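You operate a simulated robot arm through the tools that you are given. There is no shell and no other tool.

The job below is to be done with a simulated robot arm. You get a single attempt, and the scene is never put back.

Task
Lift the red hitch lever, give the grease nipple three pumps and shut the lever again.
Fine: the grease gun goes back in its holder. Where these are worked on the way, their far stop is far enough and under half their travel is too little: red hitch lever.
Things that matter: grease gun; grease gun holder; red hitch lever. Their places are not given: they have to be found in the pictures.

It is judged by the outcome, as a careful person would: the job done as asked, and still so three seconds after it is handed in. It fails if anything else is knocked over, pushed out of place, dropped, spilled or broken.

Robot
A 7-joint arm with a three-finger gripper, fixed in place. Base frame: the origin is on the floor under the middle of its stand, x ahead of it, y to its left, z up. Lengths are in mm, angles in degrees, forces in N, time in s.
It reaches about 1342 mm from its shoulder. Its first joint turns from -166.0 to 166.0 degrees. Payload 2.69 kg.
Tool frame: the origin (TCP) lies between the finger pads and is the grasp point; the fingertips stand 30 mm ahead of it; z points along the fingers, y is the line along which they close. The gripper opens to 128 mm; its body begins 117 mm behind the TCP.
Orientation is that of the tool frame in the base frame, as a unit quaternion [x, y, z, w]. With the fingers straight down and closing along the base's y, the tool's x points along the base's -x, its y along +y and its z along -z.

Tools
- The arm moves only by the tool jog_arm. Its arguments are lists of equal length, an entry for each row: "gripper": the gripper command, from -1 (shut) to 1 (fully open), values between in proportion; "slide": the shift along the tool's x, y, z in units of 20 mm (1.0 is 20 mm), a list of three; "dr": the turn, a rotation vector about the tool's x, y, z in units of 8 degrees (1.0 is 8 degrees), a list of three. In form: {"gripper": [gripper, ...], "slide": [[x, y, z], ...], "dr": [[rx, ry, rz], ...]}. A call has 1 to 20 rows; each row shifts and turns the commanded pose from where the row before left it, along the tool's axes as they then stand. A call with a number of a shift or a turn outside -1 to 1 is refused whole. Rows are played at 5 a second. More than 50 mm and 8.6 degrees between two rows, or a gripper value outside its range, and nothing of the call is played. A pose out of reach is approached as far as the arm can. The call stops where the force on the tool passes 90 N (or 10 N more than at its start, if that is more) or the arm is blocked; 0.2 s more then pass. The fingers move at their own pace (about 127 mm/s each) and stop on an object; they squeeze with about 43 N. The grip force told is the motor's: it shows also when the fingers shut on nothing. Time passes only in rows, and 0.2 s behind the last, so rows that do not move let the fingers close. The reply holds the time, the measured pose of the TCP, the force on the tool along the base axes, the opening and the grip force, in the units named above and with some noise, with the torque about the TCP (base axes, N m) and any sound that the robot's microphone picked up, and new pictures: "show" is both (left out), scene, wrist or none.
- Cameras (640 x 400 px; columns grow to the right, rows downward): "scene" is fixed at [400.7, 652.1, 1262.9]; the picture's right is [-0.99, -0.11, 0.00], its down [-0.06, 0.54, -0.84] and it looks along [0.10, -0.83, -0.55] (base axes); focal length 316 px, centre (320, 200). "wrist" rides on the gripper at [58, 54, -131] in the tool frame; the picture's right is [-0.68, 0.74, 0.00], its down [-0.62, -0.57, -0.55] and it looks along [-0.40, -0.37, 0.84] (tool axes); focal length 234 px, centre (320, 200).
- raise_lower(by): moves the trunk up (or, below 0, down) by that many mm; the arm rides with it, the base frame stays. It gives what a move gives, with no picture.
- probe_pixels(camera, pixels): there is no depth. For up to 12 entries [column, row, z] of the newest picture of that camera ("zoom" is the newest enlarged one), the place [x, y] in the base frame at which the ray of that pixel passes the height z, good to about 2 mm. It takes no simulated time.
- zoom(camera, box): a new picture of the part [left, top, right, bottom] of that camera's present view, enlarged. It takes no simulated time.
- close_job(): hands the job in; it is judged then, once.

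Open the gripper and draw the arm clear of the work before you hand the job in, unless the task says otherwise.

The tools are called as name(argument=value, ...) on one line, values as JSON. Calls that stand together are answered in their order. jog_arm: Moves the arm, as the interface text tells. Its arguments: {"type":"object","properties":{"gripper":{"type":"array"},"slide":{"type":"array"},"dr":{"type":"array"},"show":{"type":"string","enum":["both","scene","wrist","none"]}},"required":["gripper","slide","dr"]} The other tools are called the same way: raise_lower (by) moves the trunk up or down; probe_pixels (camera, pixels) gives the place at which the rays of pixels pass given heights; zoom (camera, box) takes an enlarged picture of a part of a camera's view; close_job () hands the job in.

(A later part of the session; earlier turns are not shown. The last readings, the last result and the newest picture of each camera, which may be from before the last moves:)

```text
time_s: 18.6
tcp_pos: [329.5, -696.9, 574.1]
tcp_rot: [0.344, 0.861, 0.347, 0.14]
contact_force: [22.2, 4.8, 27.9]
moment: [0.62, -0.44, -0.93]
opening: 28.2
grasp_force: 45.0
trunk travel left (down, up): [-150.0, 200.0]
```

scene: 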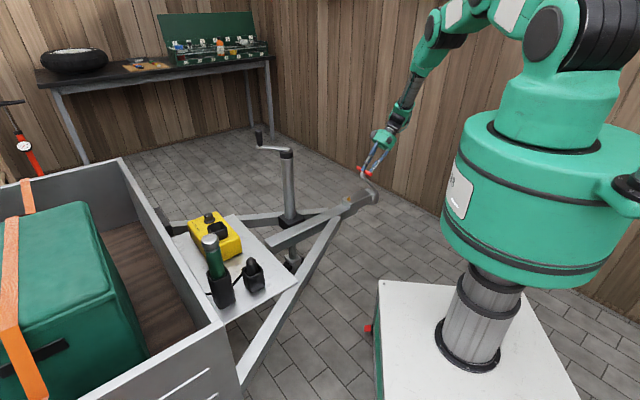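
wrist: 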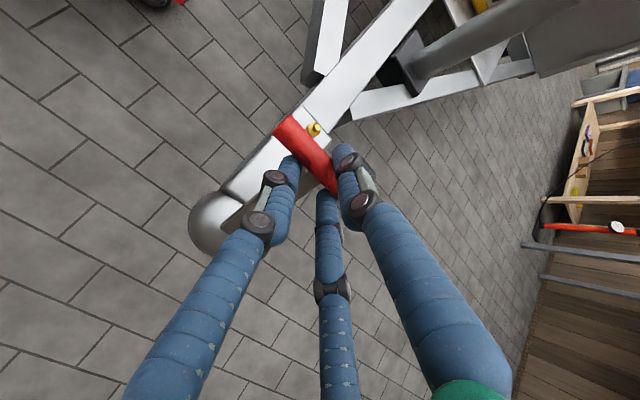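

The crank is stationary now and nothing of the arm is near it; the wall is ~530 mm beyond the ball, leaving room. I continue lifting along the arc.

jog_arm(gripper=[-1, -1, -1, -1], slide=[[0, -0.19, -0.36], [0, -0.2, -0.36], [0, -0.2, -0.36], [0, 0, 0]], dr=[[-0.5, 0, 0], [-0.5, 0, 0], [-0.5, 0, 0], [0, 0, 0]], show="both")

```text
time_s: 19.6
tcp_pos: [316.2, -710.8, 578.9]
tcp_rot: [0.327, 0.82, 0.437, 0.174]
contact_force: [34.5, 24.9, 41.1]
moment: [1.17, -0.53, -0.23]
opening: 28.0
grasp_force: 45.0
trunk travel left (down, up): [-150.0, 200.0]
```

scene: 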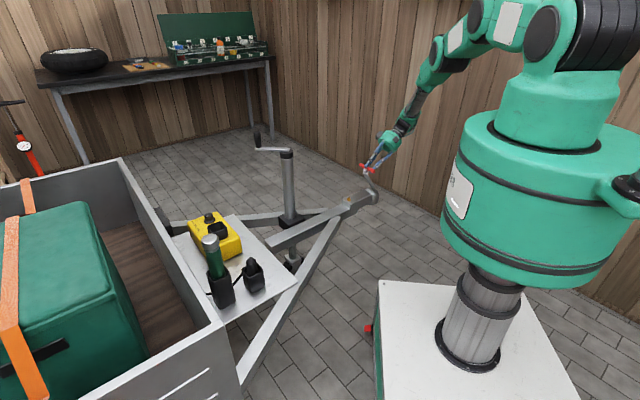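
wrist: 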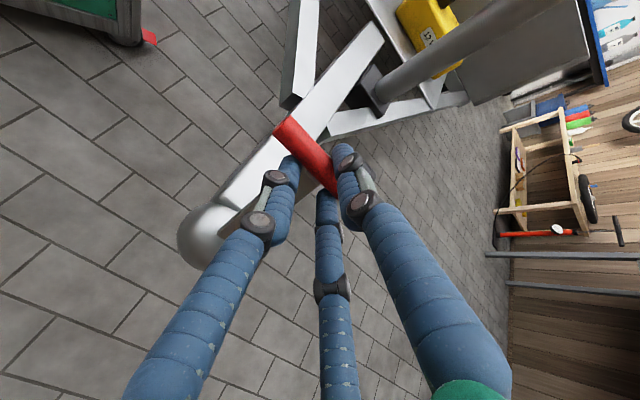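

Resistance along the arc is beginning (~27 N), the lever is ~60° up. I zoom on the crank and lever to see whether the stop is reached and whether the crank moved again.

zoom(camera="scene", box=[230, 110, 330, 190])

zoom(camera="scene", box=[325, 130, 405, 215])

```text
5.00 times, centred on (280, 150) of scene
```

zoom: 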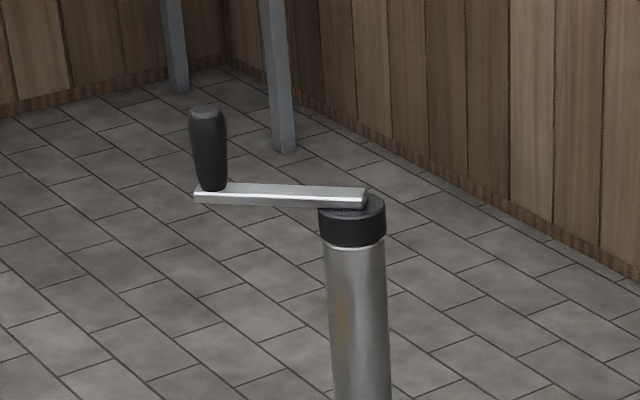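

```text
4.71 times, centred on (365, 172) of scene
```

zoom: 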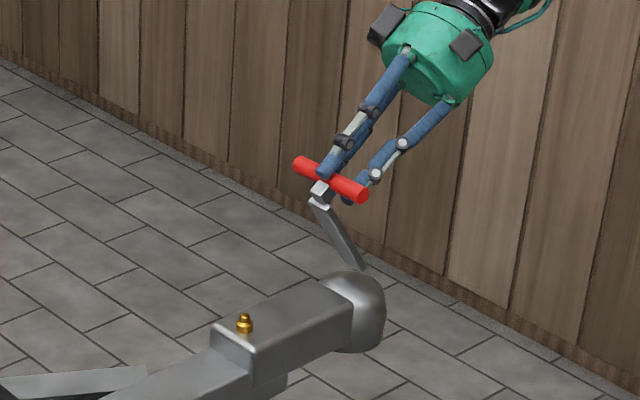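

The crank has drifted a little further since the last look. I hold still for a second to learn whether it moves by itself.

jog_arm(gripper=[-1, -1, -1, -1, -1], slide=[[0, 0, 0], [0, 0, 0], [0, 0, 0], [0, 0, 0], [0, 0, 0]], dr=[[0, 0, 0], [0, 0, 0], [0, 0, 0], [0, 0, 0], [0, 0, 0]], show="scene")

zoom(camera="scene", box=[230, 110, 330, 190])

```text
time_s: 20.8
tcp_pos: [314.7, -711.0, 578.5]
tcp_rot: [0.327, 0.82, 0.435, 0.174]
contact_force: [44.1, 33.1, 34.6]
moment: [0.89, -0.59, -0.43]
opening: 27.8
grasp_force: 45.1
trunk travel left (down, up): [-150.0, 200.0]
```

scene: 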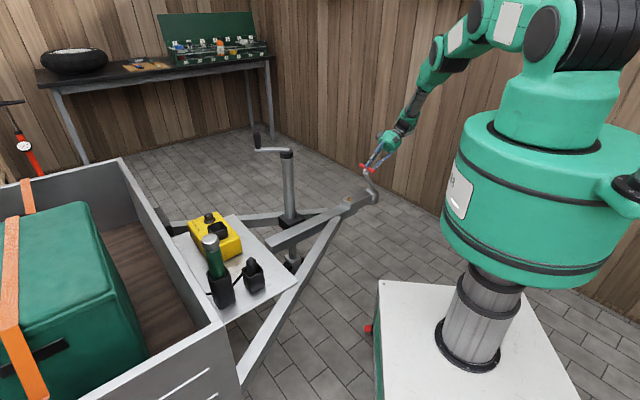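

```text
5.00 times, centred on (280, 150) of scene
```

zoom: 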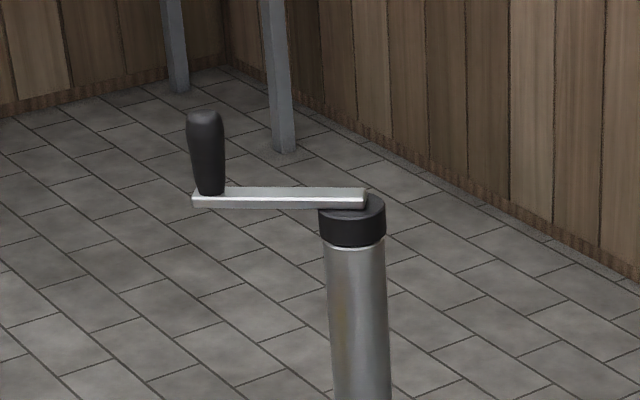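

The crank drifts on its own while I hold still, so it isn't my doing. I push the lever one or two small steps further to find its far stop.

jog_arm(gripper=[-1, -1, -1], slide=[[0, -0.06, -0.36], [0, -0.15, -0.36], [0, 0, 0]], dr=[[-0.5, 0, 0], [-0.5, 0, 0], [0, 0, 0]], show="both")

```text
time_s: 21.6
tcp_pos: [302.8, -723.6, 582.4]
tcp_rot: [0.315, 0.788, 0.491, 0.197]
contact_force: [0.6, 0.0, 0.2]
moment: [-0.03, 0.05, 0.03]
opening: 2.1
grasp_force: 31.2
trunk travel left (down, up): [-150.0, 200.0]
```

scene: 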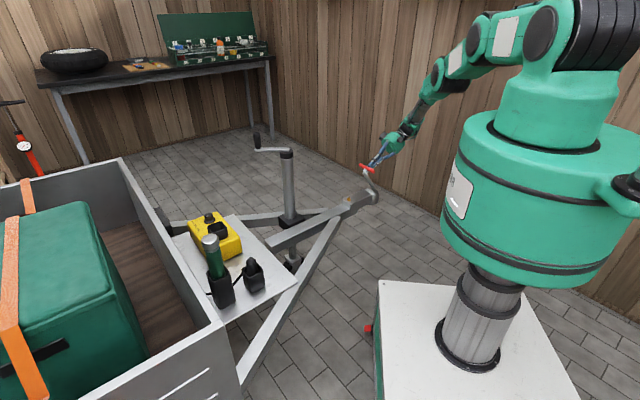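
wrist: 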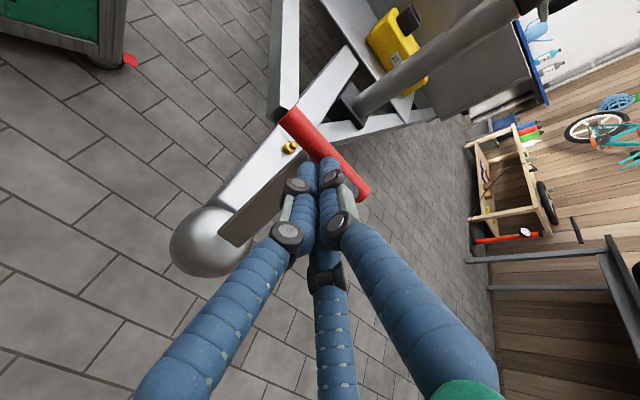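

The fingers slipped off the bar (opening 2, no force) – the lever likely met its stop, and it stays raised at scene (367,168). I zoom to check the lever's position.

zoom(camera="scene", box=[325, 130, 405, 215])

zoom(camera="wrist", box=[160, 80, 400, 290])

probe_pixels(camera="wrist", pixels=[[291, 117, 580], [291, 117, 570], [362, 193, 580], [362, 193, 570]])

probe_pixels(camera="scene", pixels=[[361, 165, 560], [361, 165, 580], [374, 170, 560], [374, 170, 580]])

```text
4.71 times, centred on (365, 172) of scene
```

zoom: 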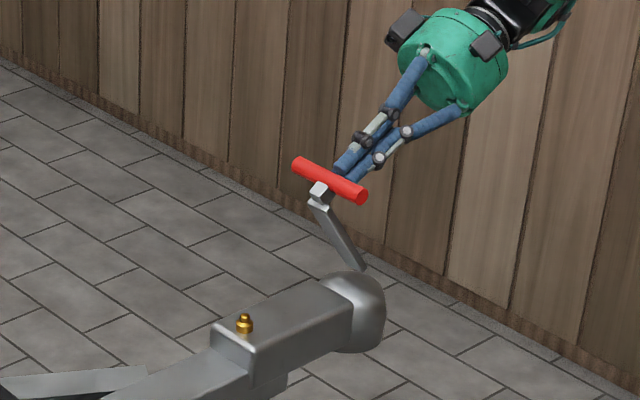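

```text
1.90 times, centred on (280, 185) of wrist
```

zoom: 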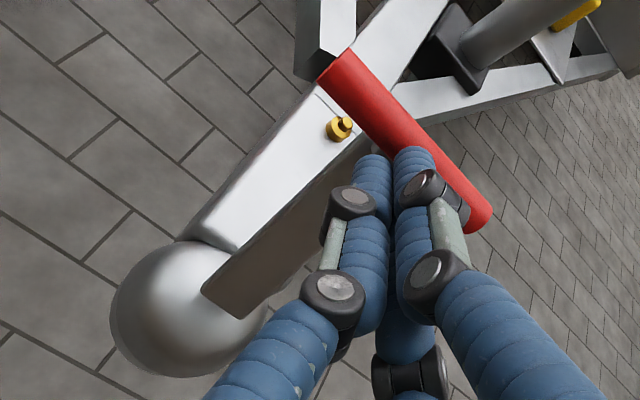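

```text
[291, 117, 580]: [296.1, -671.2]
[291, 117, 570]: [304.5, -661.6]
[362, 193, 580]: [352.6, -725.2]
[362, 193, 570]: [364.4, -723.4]
```

```text
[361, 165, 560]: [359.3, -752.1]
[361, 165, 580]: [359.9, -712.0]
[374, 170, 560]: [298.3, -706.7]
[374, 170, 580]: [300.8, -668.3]
```

The bar centre is now at about (329,-697,576), i.e. ~63° raised and holding by itself – matching where resistance rose, so it's at the stop. I retreat along tool −z, then rise while turning the tool back to vertical.

jog_arm(gripper=[-1, -1, -1, -1, -1, -1, 0, 0.5, 1, 1, 1, 1, 1], slide=[[0, 0, -1], [0, 0, -1], [0, 0, -1], [0, 0, -1], [0, 0, -1], [0, 0.9, -0.44], [0, 0.83, -0.56], [0, 0.74, -0.67], [0, 0.64, -0.77], [0, 0.53, -0.85], [0, 0.41, -0.91], [0, 0.28, -0.96], [0, 0.14, -0.99]], dr=[[0, 0, 0], [0, 0, 0], [0, 0, 0], [0, 0, 0], [0, 0, 0], [1, 0, 0], [1, 0, 0], [1, 0, 0], [1, 0, 0], [1, 0, 0], [1, 0, 0], [1, 0, 0], [1, 0, 0]], show="both")

```text
time_s: 24.4
tcp_pos: [241.1, -776.8, 789.7]
tcp_rot: [0.371, 0.929, -0.001, 0.001]
contact_force: [0.0, -0.2, -0.5]
moment: [-0.03, -0.06, -0.01]
opening: 128.0
grasp_force: 0.1
out of reach, approached as far as the arm can: row 5
trunk travel left (down, up): [-150.0, 200.0]
```

scene: 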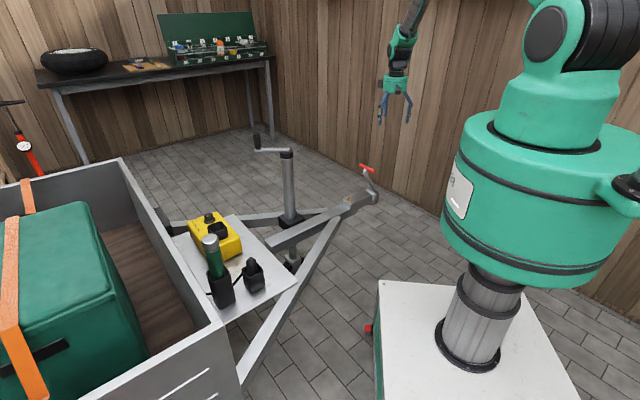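
wrist: 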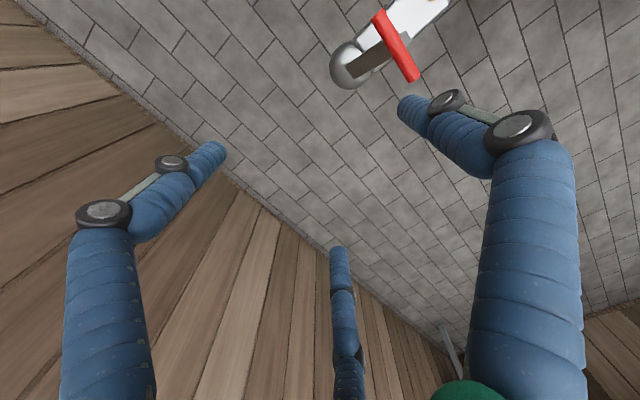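

The lever stays up at scene (367,168). I now travel above everything toward the gun at about (785,-18), raising to z≈910 first.

jog_arm(gripper=[1, 1, 1, 1, 1, 1, 1, 1, 1, 1, 1, 1, 1, 1, 1, 1, 1, 1, 1, 1], slide=[[-0.0, 0.5, -1], [0.0, 0.5, -1], [0.141, 1, -1], [0.141, 1, -1], [0.141, 1, -1], [0.141, 1, -1], [0.141, 1, 0], [0.141, 1, 0], [0.141, 1, 0], [0.141, 1, 0], [0.141, 1, 0], [0.141, 1, 0], [0.141, 1, 0], [0.141, 1, 0], [0.141, 1, 0], [0.141, 1, 0], [0.141, 1, 0], [0.141, 1, 0], [0.141, 1, 0], [0.141, 1, 0]], dr=[[0, 0, 0], [0, 0, 0], [0, 0, 0], [0, 0, 0], [0, 0, 0], [0, 0, 0], [0, 0, 0], [0, 0, 0], [0, 0, 0], [0, 0, 0], [0, 0, 0], [0, 0, 0], [0, 0, 0], [0, 0, 0], [0, 0, 0], [0, 0, 0], [0, 0, 0], [0, 0, 0], [0, 0, 0], [0, 0, 0]], show="scene")

jog_arm(gripper=[1, 1, 1, 1, 1, 1, 1, 1, 1, 1, 1, 1, 1, 1, 1, 1, 1, 1, 1, 1], slide=[[0.141, 1, 0], [0.141, 1, 0], [0.141, 1, 0], [0.141, 1, 0], [0.141, 1, 0], [0.141, 1, 0], [0.141, 1, 0], [0.141, 1, 0], [0.141, 1, 0], [0.141, 1, 0], [0.141, 1, 0], [0.141, 1, 0], [0.141, 1, 0], [0.141, 1, 0], [0.141, 1, 0], [0.141, 1, 0], [0.141, 1, 0], [0.141, 1, 0], [0.141, 1, 0], [0.141, 1, 0]], dr=[[0, 0, 0], [0, 0, 0], [0, 0, 0], [0, 0, 0], [0, 0, 0], [0, 0, 0], [0, 0, 0], [0, 0, 0], [0, 0, 0], [0, 0, 0], [0, 0, 0], [0, 0, 0], [0, 0, 0], [0, 0, 0], [0, 0, 0], [0, 0, 0], [0, 0, 0], [0, 0, 0], [0, 0, 0], [0, 0, 0]], show="both")

```text
time_s: 28.6
tcp_pos: [464.5, -468.6, 909.4]
tcp_rot: [0.371, 0.928, 0.0, 0.0]
contact_force: [-0.6, -0.1, 0.4]
moment: [0.04, -0.01, 0.02]
opening: 128.2
grasp_force: 0.1
trunk travel left (down, up): [-150.0, 200.0]
```

scene: 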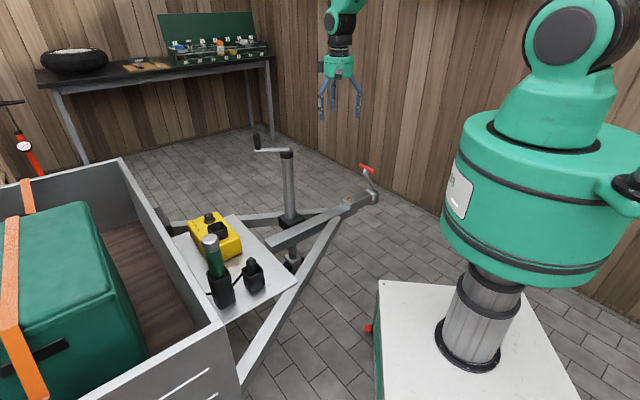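

```text
time_s: 32.8
tcp_pos: [701.3, -137.5, 910.1]
tcp_rot: [0.37, 0.929, 0.0, 0.0]
contact_force: [0.5, 0.8, 0.7]
moment: [-0.01, 0.03, 0.01]
opening: 128.1
grasp_force: 0.2
trunk travel left (down, up): [-150.0, 200.0]
```

scene: 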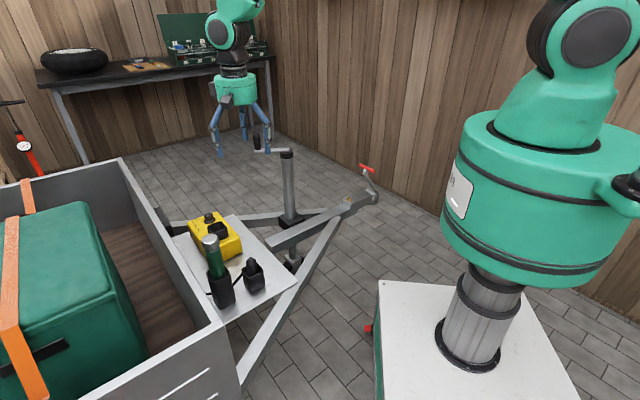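
wrist: 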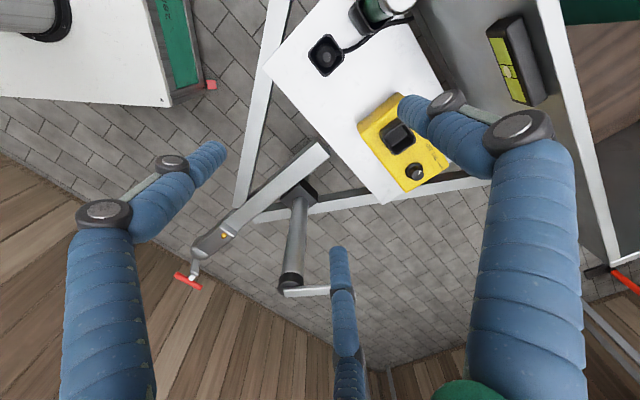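

The cap is at the top edge of the wrist view (390,8). I move on to place the TCP above the gun at about (785,-18), still at z≈910.

jog_arm(gripper=[1, 1, 1, 1, 1, 1, 1, 1], slide=[[0.136, 0.9, 0], [0.136, 0.9, 0], [0.136, 0.9, 0], [0.136, 0.9, 0], [0.136, 0.9, 0], [0.136, 0.9, 0], [0.136, 0.9, 0], [0.136, 0.9, 0]], dr=[[0, 0, 0], [0, 0, 0], [0, 0, 0], [0, 0, 0], [0, 0, 0], [0, 0, 0], [0, 0, 0], [0, 0, 0]], show="both")

```text
time_s: 34.6
tcp_pos: [783.1, -21.3, 908.1]
tcp_rot: [0.371, 0.929, 0.001, 0.0]
contact_force: [-0.1, -0.2, 0.0]
moment: [-0.03, -0.02, -0.02]
opening: 128.1
grasp_force: 0.0
trunk travel left (down, up): [-150.0, 200.0]
```

scene: 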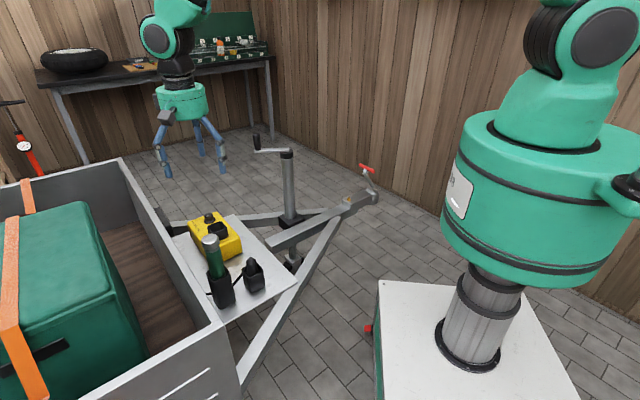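
wrist: 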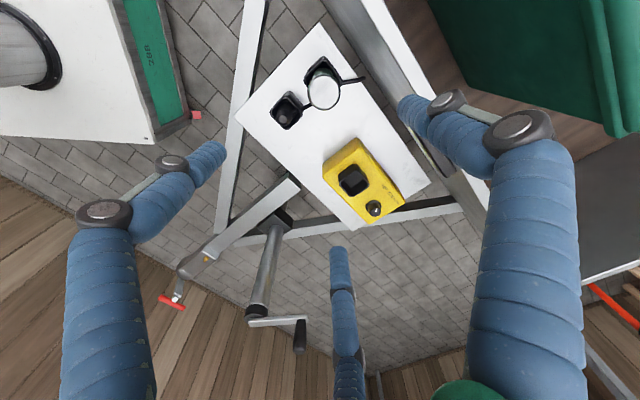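

The cap top is now visible at wrist (323,90). I zoom and probe it with the holder's edges.

zoom(camera="wrist", box=[250, 40, 400, 140])

probe_pixels(camera="wrist", pixels=[[323, 89, 640], [323, 89, 660], [323, 89, 680], [323, 89, 700], [306, 89, 667], [340, 89, 667], [290, 108, 537], [290, 108, 500]])

probe_pixels(camera="scene", pixels=[[210, 238, 640], [210, 238, 660], [210, 238, 680], [210, 238, 700]])

zoom(camera="scene", box=[190, 225, 250, 310])

```text
4.00 times, centred on (325, 90) of wrist
```

zoom: 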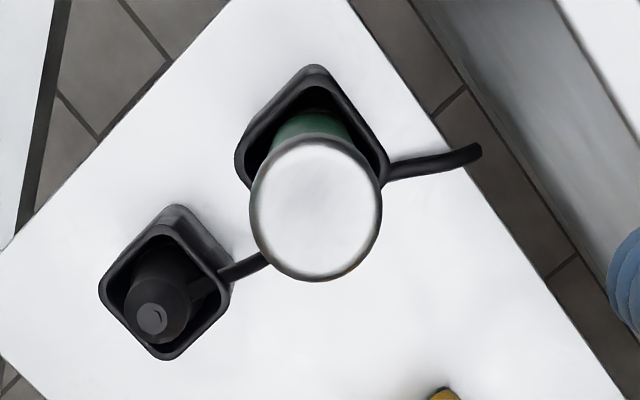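

```text
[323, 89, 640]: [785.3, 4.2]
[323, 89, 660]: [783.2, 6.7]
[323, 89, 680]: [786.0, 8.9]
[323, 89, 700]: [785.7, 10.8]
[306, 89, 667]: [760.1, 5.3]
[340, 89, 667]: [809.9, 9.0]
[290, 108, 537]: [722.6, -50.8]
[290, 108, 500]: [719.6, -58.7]
```

```text
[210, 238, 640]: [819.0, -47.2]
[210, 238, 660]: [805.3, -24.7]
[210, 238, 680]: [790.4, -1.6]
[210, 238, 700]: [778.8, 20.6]
```

```text
4.71 times, centred on (220, 268) of scene
```

zoom: 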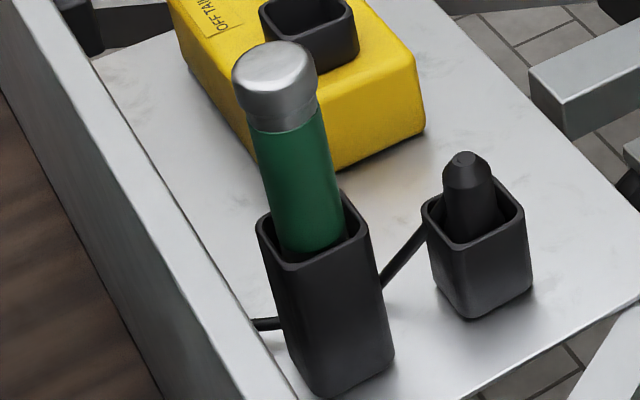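

The cap top centre is about (785,9.5,690), diameter ~47 mm. I triangulate the holder rim corners to know how deep the gun sits.

probe_pixels(camera="wrist", pixels=[[323.25, 56.3, 560], [323.25, 56.3, 600], [304.3, 79.5, 560], [304.3, 79.5, 600], [342, 81.3, 560], [342, 81.3, 600]])

probe_pixels(camera="scene", pixels=[[213.6, 282.4, 560], [213.6, 282.4, 600], [230.6, 274.8, 560], [230.6, 274.8, 600], [206.8, 273.9, 560], [206.8, 273.9, 600], [221, 309, 460], [221, 309, 440]])

```text
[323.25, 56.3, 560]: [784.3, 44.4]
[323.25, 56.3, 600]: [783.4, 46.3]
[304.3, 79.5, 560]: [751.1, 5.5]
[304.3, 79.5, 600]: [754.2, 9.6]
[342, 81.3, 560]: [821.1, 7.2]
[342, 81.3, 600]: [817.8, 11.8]
```

```text
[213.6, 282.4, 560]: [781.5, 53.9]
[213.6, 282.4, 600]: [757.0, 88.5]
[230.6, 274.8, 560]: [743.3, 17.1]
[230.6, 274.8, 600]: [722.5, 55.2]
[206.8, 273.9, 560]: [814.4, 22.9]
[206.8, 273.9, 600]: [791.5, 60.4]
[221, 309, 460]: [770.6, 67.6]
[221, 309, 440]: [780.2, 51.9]
```

The holder rim is at z≈546 around centre (786,5); about 144 mm of gun stands above it. I descend to z≈760 centred over the cap for an accurate look.

jog_arm(gripper=[1, 1, 1, 1, 1, 1, 1, 1, 1], slide=[[0.119, 0.141, 0.925], [0.119, 0.141, 0.925], [0.119, 0.141, 0.925], [0.119, 0.141, 0.925], [0.119, 0.141, 0.925], [0.119, 0.141, 0.925], [0.119, 0.141, 0.925], [0.119, 0.141, 0.925], [0, 0, 0]], dr=[[0, 0, 0], [0, 0, 0], [0, 0, 0], [0, 0, 0], [0, 0, 0], [0, 0, 0], [0, 0, 0], [0, 0, 0], [0, 0, 0]], show="both")

```text
time_s: 36.6
tcp_pos: [786.4, 8.4, 761.0]
tcp_rot: [0.37, 0.929, 0.0, 0.0]
contact_force: [-0.4, 0.2, -0.5]
moment: [0.01, 0.01, -0.02]
opening: 128.0
grasp_force: 0.1
trunk travel left (down, up): [-150.0, 200.0]
```

scene: 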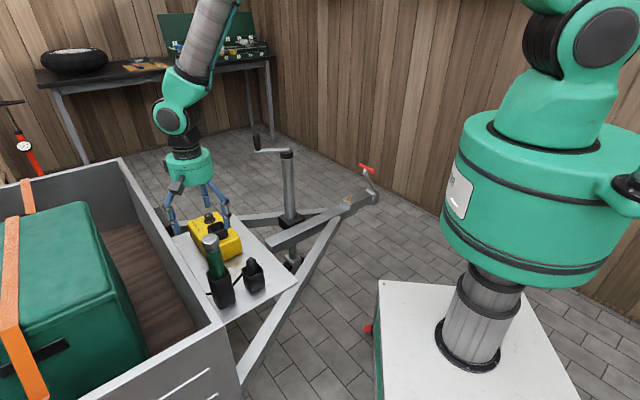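
wrist: 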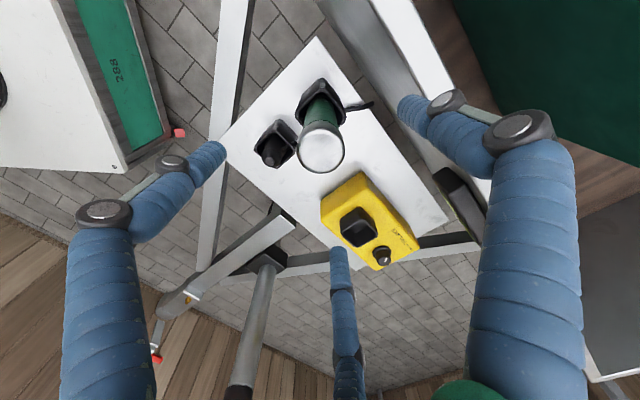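

zoom(camera="wrist", box=[240, 70, 400, 190])

probe_pixels(camera="wrist", pixels=[[321, 148, 690], [299, 148, 690], [345, 148, 690], [321, 105, 546], [300, 120, 546], [345, 123, 546]])

```text
3.33 times, centred on (320, 130) of wrist
```

zoom: 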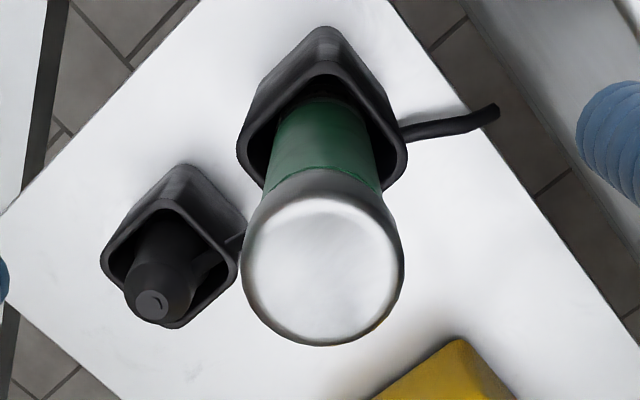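

```text
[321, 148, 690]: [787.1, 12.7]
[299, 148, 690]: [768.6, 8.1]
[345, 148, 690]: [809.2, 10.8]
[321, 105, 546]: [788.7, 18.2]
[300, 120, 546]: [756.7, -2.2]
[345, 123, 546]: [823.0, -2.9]
```

The TCP is centred on the cap within ~2 mm. Before descending I check how close the trailer's front wall is to where the +y finger will go, on the right side of the wrist view.

zoom(camera="wrist", box=[300, 0, 500, 200])

zoom(camera="scene", box=[120, 170, 260, 330])

```text
2.00 times, centred on (400, 100) of wrist
```

zoom: 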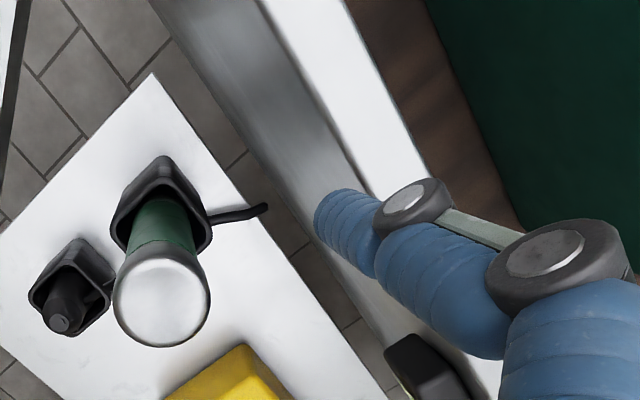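

```text
2.50 times, centred on (190, 250) of scene
```

zoom: 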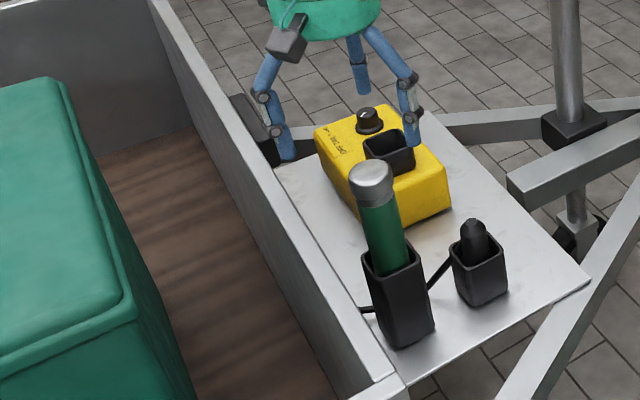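

probe_pixels(camera="wrist", pixels=[[396, 47.5, 550], [396, 47.5, 600], [396, 47.5, 650], [422, 95, 550], [422, 95, 600], [422, 95, 650]])

probe_pixels(camera="scene", pixels=[[175, 247, 550], [175, 247, 600], [175, 247, 650], [208, 297, 550], [208, 297, 600], [208, 297, 650]])

```text
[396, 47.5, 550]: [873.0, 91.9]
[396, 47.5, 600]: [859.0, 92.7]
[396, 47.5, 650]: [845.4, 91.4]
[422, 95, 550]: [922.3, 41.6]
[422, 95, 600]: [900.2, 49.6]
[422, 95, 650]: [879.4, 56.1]
```

```text
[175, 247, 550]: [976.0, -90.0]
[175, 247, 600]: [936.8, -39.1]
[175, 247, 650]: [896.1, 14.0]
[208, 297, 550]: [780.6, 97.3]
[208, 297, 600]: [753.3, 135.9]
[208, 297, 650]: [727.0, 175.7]
```

The trailer wall top is at z≈700 only ~89 mm from the gun axis along +d, so a finger there would be tight. I rotate the tool −60° so two fingers straddle the wall side and one faces away, and reduce the opening to ~83 mm.

jog_arm(gripper=[0.3, 0.3, 0.3, 0.3, 0.3, 0.3, 0.3, 0.3, 0.3], slide=[[0, 0, 0], [0, 0, 0], [0, 0, 0], [0, 0, 0], [0, 0, 0], [0, 0, 0], [0, 0, 0], [0, 0, 0], [0, 0, 0]], dr=[[0, 0, -0.9375], [0, 0, -0.9375], [0, 0, -0.9375], [0, 0, -0.9375], [0, 0, -0.9375], [0, 0, -0.9375], [0, 0, -0.9375], [0, 0, -0.9375], [0, 0, 0]], show="both")

```text
time_s: 38.6
tcp_pos: [785.9, 9.0, 761.9]
tcp_rot: [-0.143, 0.99, 0.0, 0.0]
contact_force: [0.7, -0.2, -0.8]
moment: [0.0, 0.0, 0.02]
opening: 83.1
grasp_force: 0.0
trunk travel left (down, up): [-150.0, 200.0]
```

scene: 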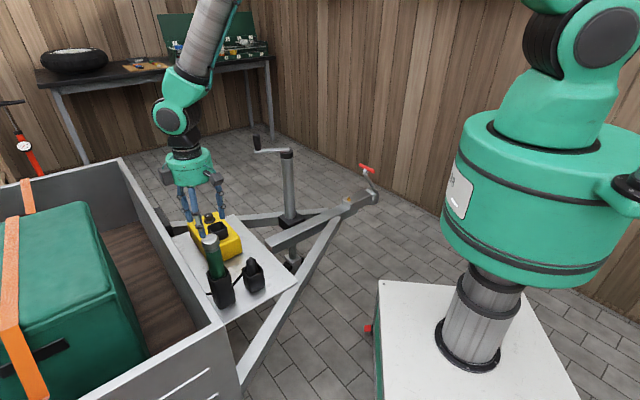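
wrist: 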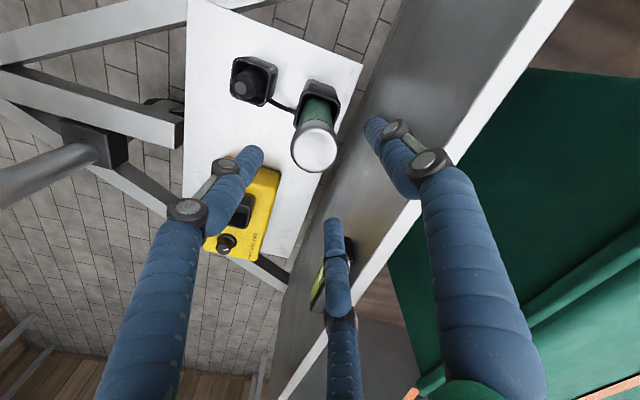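

zoom(camera="wrist", box=[240, 60, 400, 200])

probe_pixels(camera="wrist", pixels=[[314, 150, 690], [314, 146, 690], [291, 150, 690], [337, 150, 690], [319.5, 150.8, 690]])

```text
2.86 times, centred on (320, 130) of wrist
```

zoom: 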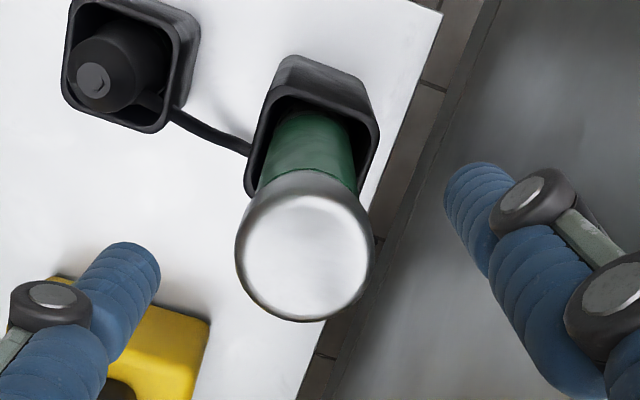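

```text
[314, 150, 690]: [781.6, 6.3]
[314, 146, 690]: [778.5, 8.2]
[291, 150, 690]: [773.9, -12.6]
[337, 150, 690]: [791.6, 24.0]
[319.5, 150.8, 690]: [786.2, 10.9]
```

Combining both yaw views puts the gun axis near (787,4) with the top at z≈677. I shift ~5 mm in tool −y and descend to TCP z≈685 for a check.

jog_arm(gripper=[0.3, 0.3, 0.3, 0.3, 0.3], slide=[[0.02, -0.25, 0.9], [0, 0, 1], [0, 0, 1], [0, 0, 0.95], [0, 0, 0]], dr=[[0, 0, 0], [0, 0, 0], [0, 0, 0], [0, 0, 0], [0, 0, 0]], show="both")

zoom(camera="wrist", box=[220, 80, 420, 260])

zoom(camera="scene", box=[140, 170, 260, 310])

```text
time_s: 39.8
tcp_pos: [785.6, 4.8, 685.1]
tcp_rot: [-0.144, 0.99, 0.0, 0.0]
contact_force: [1.4, 0.0, -0.3]
moment: [-0.01, 0.05, -0.02]
opening: 83.5
grasp_force: 0.0
trunk travel left (down, up): [-150.0, 200.0]
```

scene: 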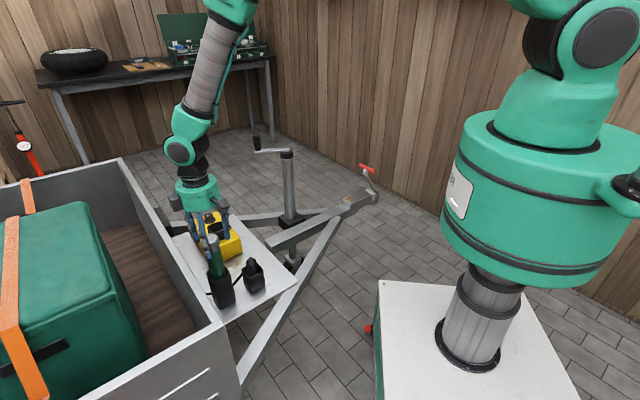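
wrist: 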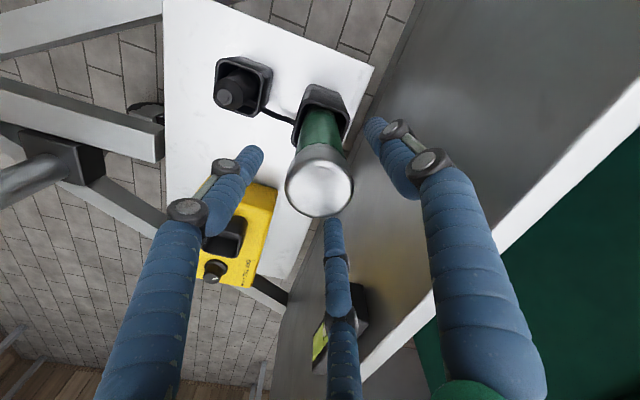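

```text
2.22 times, centred on (320, 170) of wrist
```

zoom: 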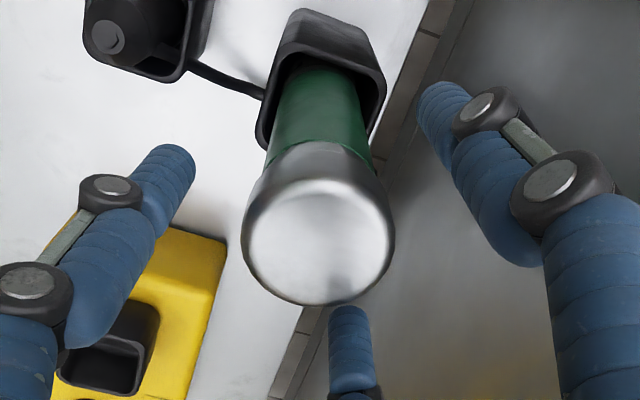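

```text
2.86 times, centred on (200, 240) of scene
```

zoom: 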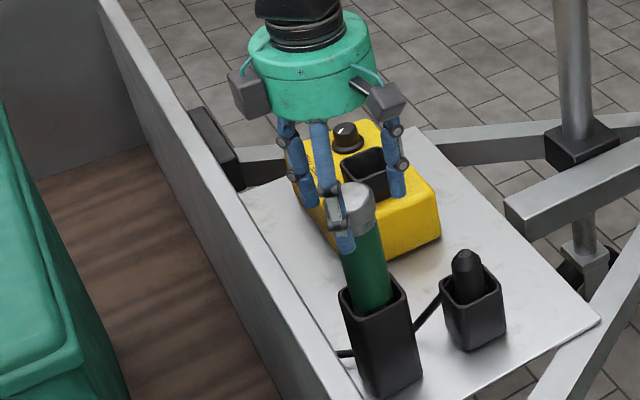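

The cap's centre coincides with the TCP axis (319,186) and the barrel at the holder mouth lines up too, so the gun is vertical and centred. I descend to TCP z≈605 and check.

jog_arm(gripper=[0.3, 0.3, 0.3, 0.3, 0.3], slide=[[0, 0, 1], [0, 0, 1], [0, 0, 1], [0, 0, 1], [0, 0, 0]], dr=[[0, 0, 0], [0, 0, 0], [0, 0, 0], [0, 0, 0], [0, 0, 0]], show="both")

zoom(camera="wrist", box=[220, 80, 420, 260])

zoom(camera="scene", box=[140, 170, 260, 310])

```text
time_s: 41.0
tcp_pos: [786.9, 3.1, 604.8]
tcp_rot: [-0.144, 0.99, 0.0, 0.0]
contact_force: [0.1, 0.2, -0.1]
moment: [0.0, 0.01, 0.0]
opening: 83.1
grasp_force: 0.1
trunk travel left (down, up): [-150.0, 200.0]
```

scene: 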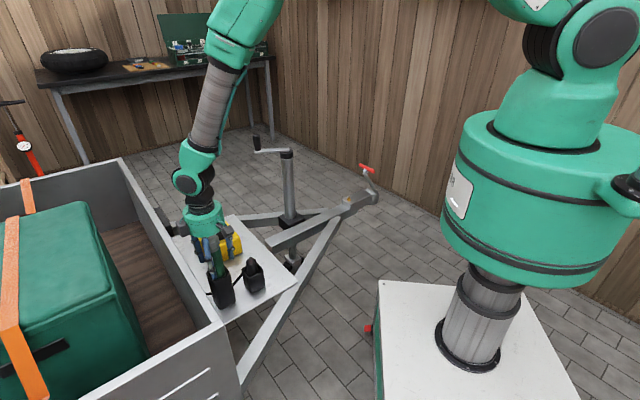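
wrist: 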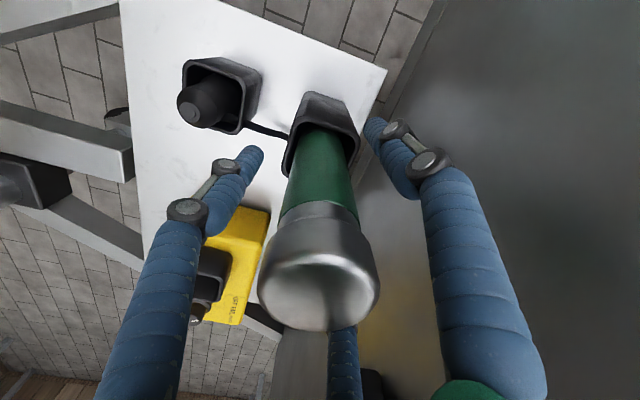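

```text
2.22 times, centred on (320, 170) of wrist
```

zoom: 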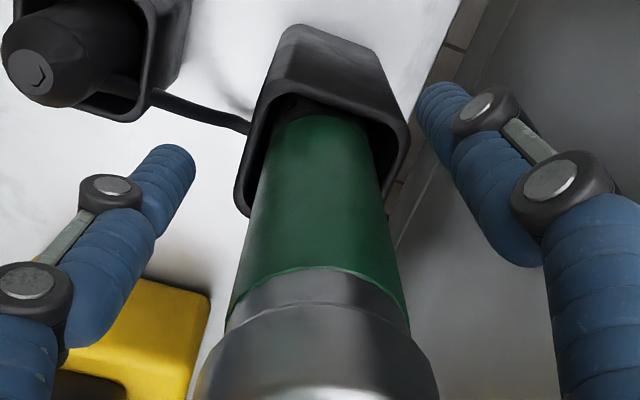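

```text
2.86 times, centred on (200, 240) of scene
```

zoom: 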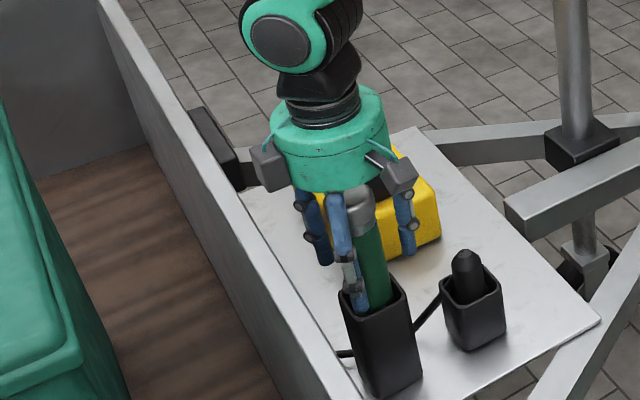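

The fingers are around the barrel with tips ~29 mm above the holder rim. I close the gripper on the gun.

jog_arm(gripper=[-1, -1, -1, -1, -1], slide=[[0, 0, 0], [0, 0, 0], [0, 0, 0], [0, 0, 0], [0, 0, 0]], dr=[[0, 0, 0], [0, 0, 0], [0, 0, 0], [0, 0, 0], [0, 0, 0]], show="both")

```text
time_s: 42.2
tcp_pos: [787.1, 3.3, 602.9]
tcp_rot: [-0.144, 0.99, 0.0, 0.0]
contact_force: [0.7, -0.6, -0.3]
moment: [0.11, -0.18, 0.03]
opening: 42.3
grasp_force: 42.8
trunk travel left (down, up): [-150.0, 200.0]
```

scene: 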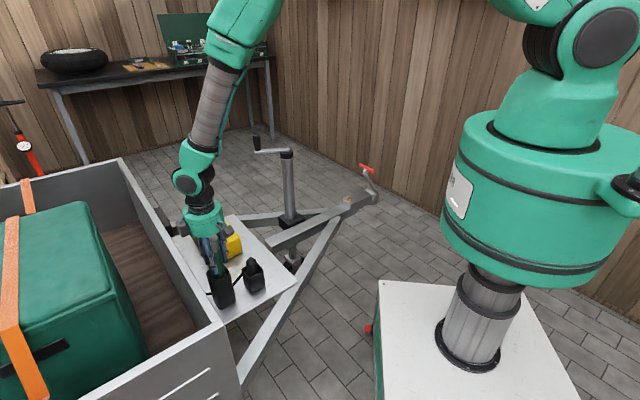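
wrist: 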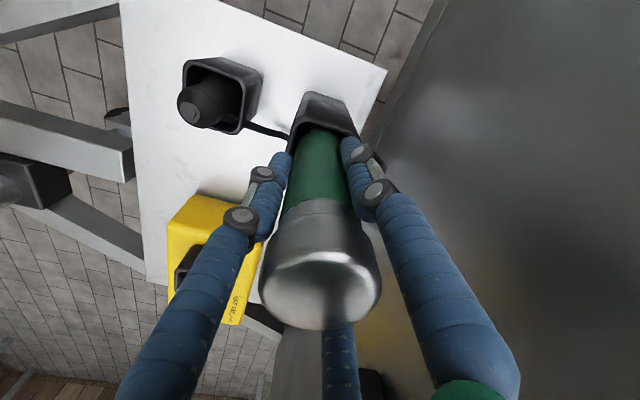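

A clean grip: opening 42.3 mm, grip 43 N and almost no side force; put-back pose is TCP (787,3,604). I lift straight up 160 mm and look.

jog_arm(gripper=[-1, -1, -1, -1, -1, -1, -1, -1, -1, -1], slide=[[0, 0, -0.4], [0, 0, -0.8], [0, 0, -0.8], [0, 0, -0.8], [0, 0, -0.8], [0, 0, -0.9], [0, 0, -0.9], [0, 0, -0.9], [0, 0, -0.9], [0, 0, -0.9]], dr=[[0, 0, 0], [0, 0, 0], [0, 0, 0], [0, 0, 0], [0, 0, 0], [0, 0, 0], [0, 0, 0], [0, 0, 0], [0, 0, 0], [0, 0, 0]], show="both")

zoom(camera="scene", box=[150, 130, 270, 310])

zoom(camera="wrist", box=[240, 40, 400, 200])

```text
time_s: 44.4
tcp_pos: [786.9, 2.8, 766.0]
tcp_rot: [-0.144, 0.99, 0.0, -0.001]
contact_force: [0.2, -0.5, -5.3]
moment: [0.01, -0.02, 0.02]
opening: 42.3
grasp_force: 42.8
trunk travel left (down, up): [-150.0, 200.0]
```

scene: 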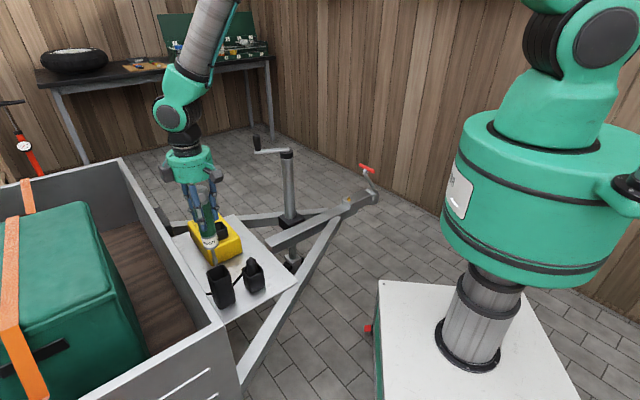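
wrist: 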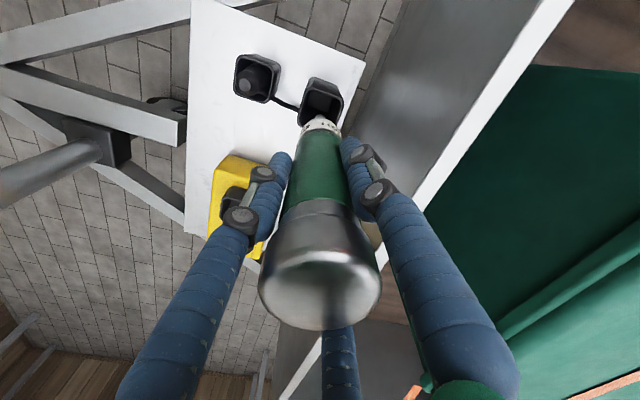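

```text
2.22 times, centred on (210, 220) of scene
```

zoom: 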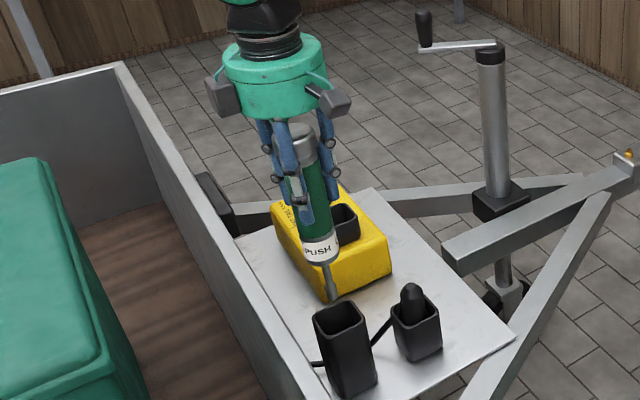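

```text
2.50 times, centred on (320, 120) of wrist
```

zoom: 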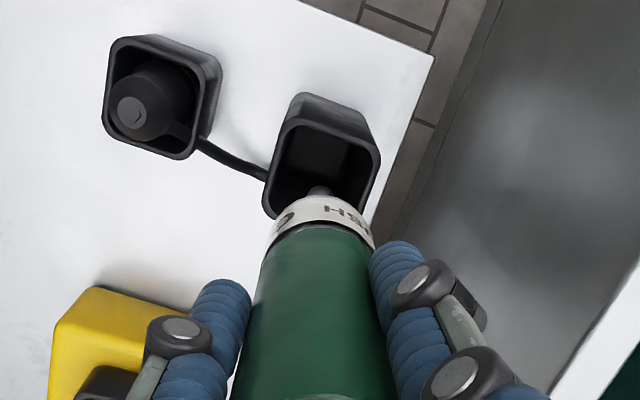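

The gun is out: "PUSH" is written on its white nose band and a thin nozzle tip sits about 180 mm below the TCP, so pumping is by pushing down on the nipple. I raise and travel via a detour waypoint (480,-330) clear of the jockey crank.

jog_arm(gripper=[-1, -1, -1, -1, -1, -1, -1, -1, -1, -1, -1, -1, -1, -1, -1, -1, -1, -1, -1, -1], slide=[[0, 0, -1], [0, 0, -1], [0, 0, -1], [0, 0, -1], [0, 0, -1], [0.97, -0.582, -0.31], [0.97, -0.582, -0.31], [0.97, -0.582, -0.31], [0.97, -0.582, -0.31], [0.97, -0.582, -0.31], [0.97, -0.582, -0.31], [0.97, -0.582, -0.31], [0.97, -0.582, -0.31], [0.97, -0.582, -0.31], [0.97, -0.582, -0.31], [0.97, -0.582, -0.31], [0.97, -0.582, -0.31], [0.97, -0.582, -0.31], [0.97, -0.582, -0.31], [0.97, -0.582, -0.31]], dr=[[0, 0, 0], [0, 0, 0], [0, 0, 0], [0, 0, 0], [0, 0, 0], [0, 0, 0], [0, 0, 0], [0, 0, 0], [0, 0, 0], [0, 0, 0], [0, 0, 0], [0, 0, 0], [0, 0, 0], [0, 0, 0], [0, 0, 0], [0, 0, 0], [0, 0, 0], [0, 0, 0], [0, 0, 0], [0, 0, 0]], show="scene")

jog_arm(gripper=[-1, -1, -1, -1, -1, -1, -1, -1, -1, -1, -1, -1, -1, -1, -1, -1, -1, -1], slide=[[0.97, -0.582, 0], [0.97, -0.582, 0], [0.97, -0.582, 0], [0.97, -0.582, 0], [0.97, -0.582, 0], [0.595, -0.97, 0], [0.595, -0.97, 0], [0.595, -0.97, 0], [0.595, -0.97, 0], [0.595, -0.97, 0], [0.595, -0.97, 0], [0.595, -0.97, 0], [0.595, -0.97, 0], [0.595, -0.97, 0], [0.595, -0.97, 0], [0.595, -0.97, 0], [0.595, -0.97, 0], [0, 0, 0]], dr=[[0, 0, 0], [0, 0, 0], [0, 0, 0], [0, 0, 0], [0, 0, 0], [0, 0, 0], [0, 0, 0], [0, 0, 0], [0, 0, 0], [0, 0, 0], [0, 0, 0], [0, 0, 0], [0, 0, 0], [0, 0, 0], [0, 0, 0], [0, 0, 0], [0, 0, 0], [0, 0, 0]], show="both")

```text
time_s: 48.6
tcp_pos: [557.6, -245.9, 958.9]
tcp_rot: [-0.144, 0.99, 0.0, 0.001]
contact_force: [0.1, -0.5, -4.5]
moment: [-0.01, 0.0, 0.0]
opening: 42.3
grasp_force: 42.6
trunk travel left (down, up): [-150.0, 200.0]
```

scene: 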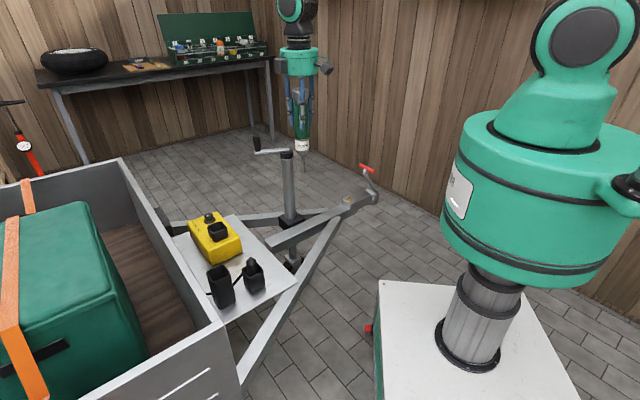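

```text
time_s: 52.4
tcp_pos: [408.9, -592.5, 958.3]
tcp_rot: [-0.143, 0.99, 0.0, -0.001]
contact_force: [0.4, -0.3, -4.3]
moment: [0.03, -0.04, -0.03]
opening: 42.1
grasp_force: 43.6
trunk travel left (down, up): [-150.0, 200.0]
```

scene: 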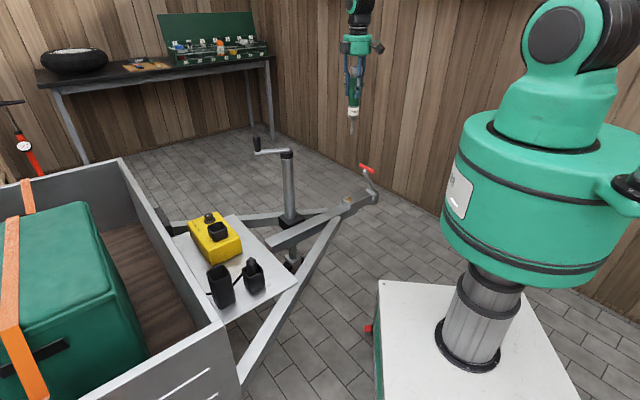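
wrist: 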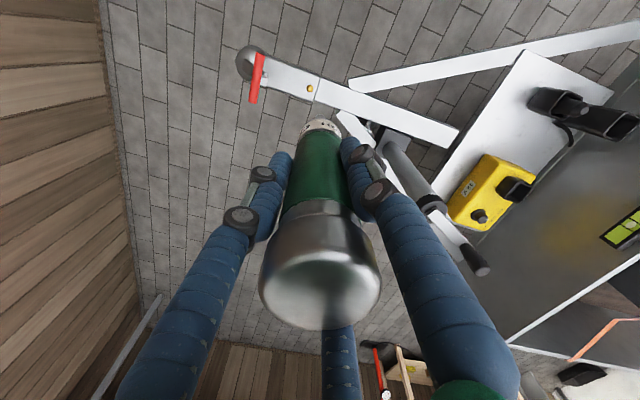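

The nipple shows at wrist (310,88) below the nozzle. I zoom and probe to refine its coordinates before descending.

zoom(camera="wrist", box=[270, 60, 370, 140])

zoom(camera="scene", box=[325, 165, 385, 215])

probe_pixels(camera="wrist", pixels=[[310, 88, 450], [310, 88, 460], [310, 87, 460], [311, 88, 460]])

probe_pixels(camera="scene", pixels=[[348.95, 196.2, 450], [348.95, 196.2, 460], [348.95, 196.2, 470], [348.9, 200, 440], [348.9, 200, 445]])

```text
5.00 times, centred on (320, 100) of wrist
```

zoom: 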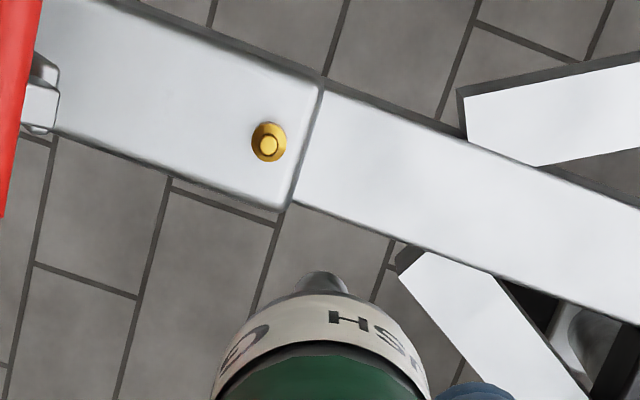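

```text
8.00 times, centred on (355, 190) of scene
```

zoom: 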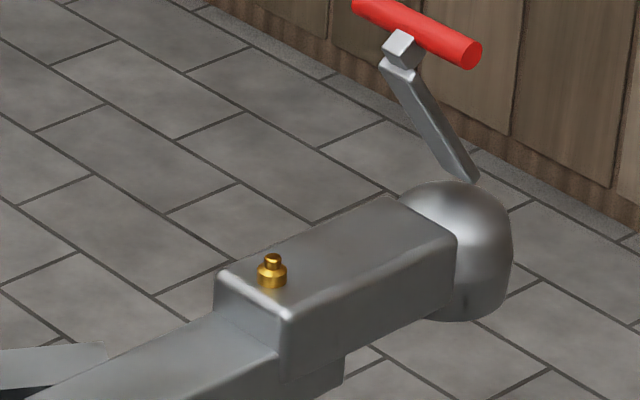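

```text
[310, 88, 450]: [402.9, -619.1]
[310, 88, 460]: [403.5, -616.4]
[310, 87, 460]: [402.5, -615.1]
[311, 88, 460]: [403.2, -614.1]
```

```text
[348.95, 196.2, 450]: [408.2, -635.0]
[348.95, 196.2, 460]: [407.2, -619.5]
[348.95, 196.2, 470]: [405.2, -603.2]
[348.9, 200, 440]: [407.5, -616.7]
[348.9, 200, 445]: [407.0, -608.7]
```

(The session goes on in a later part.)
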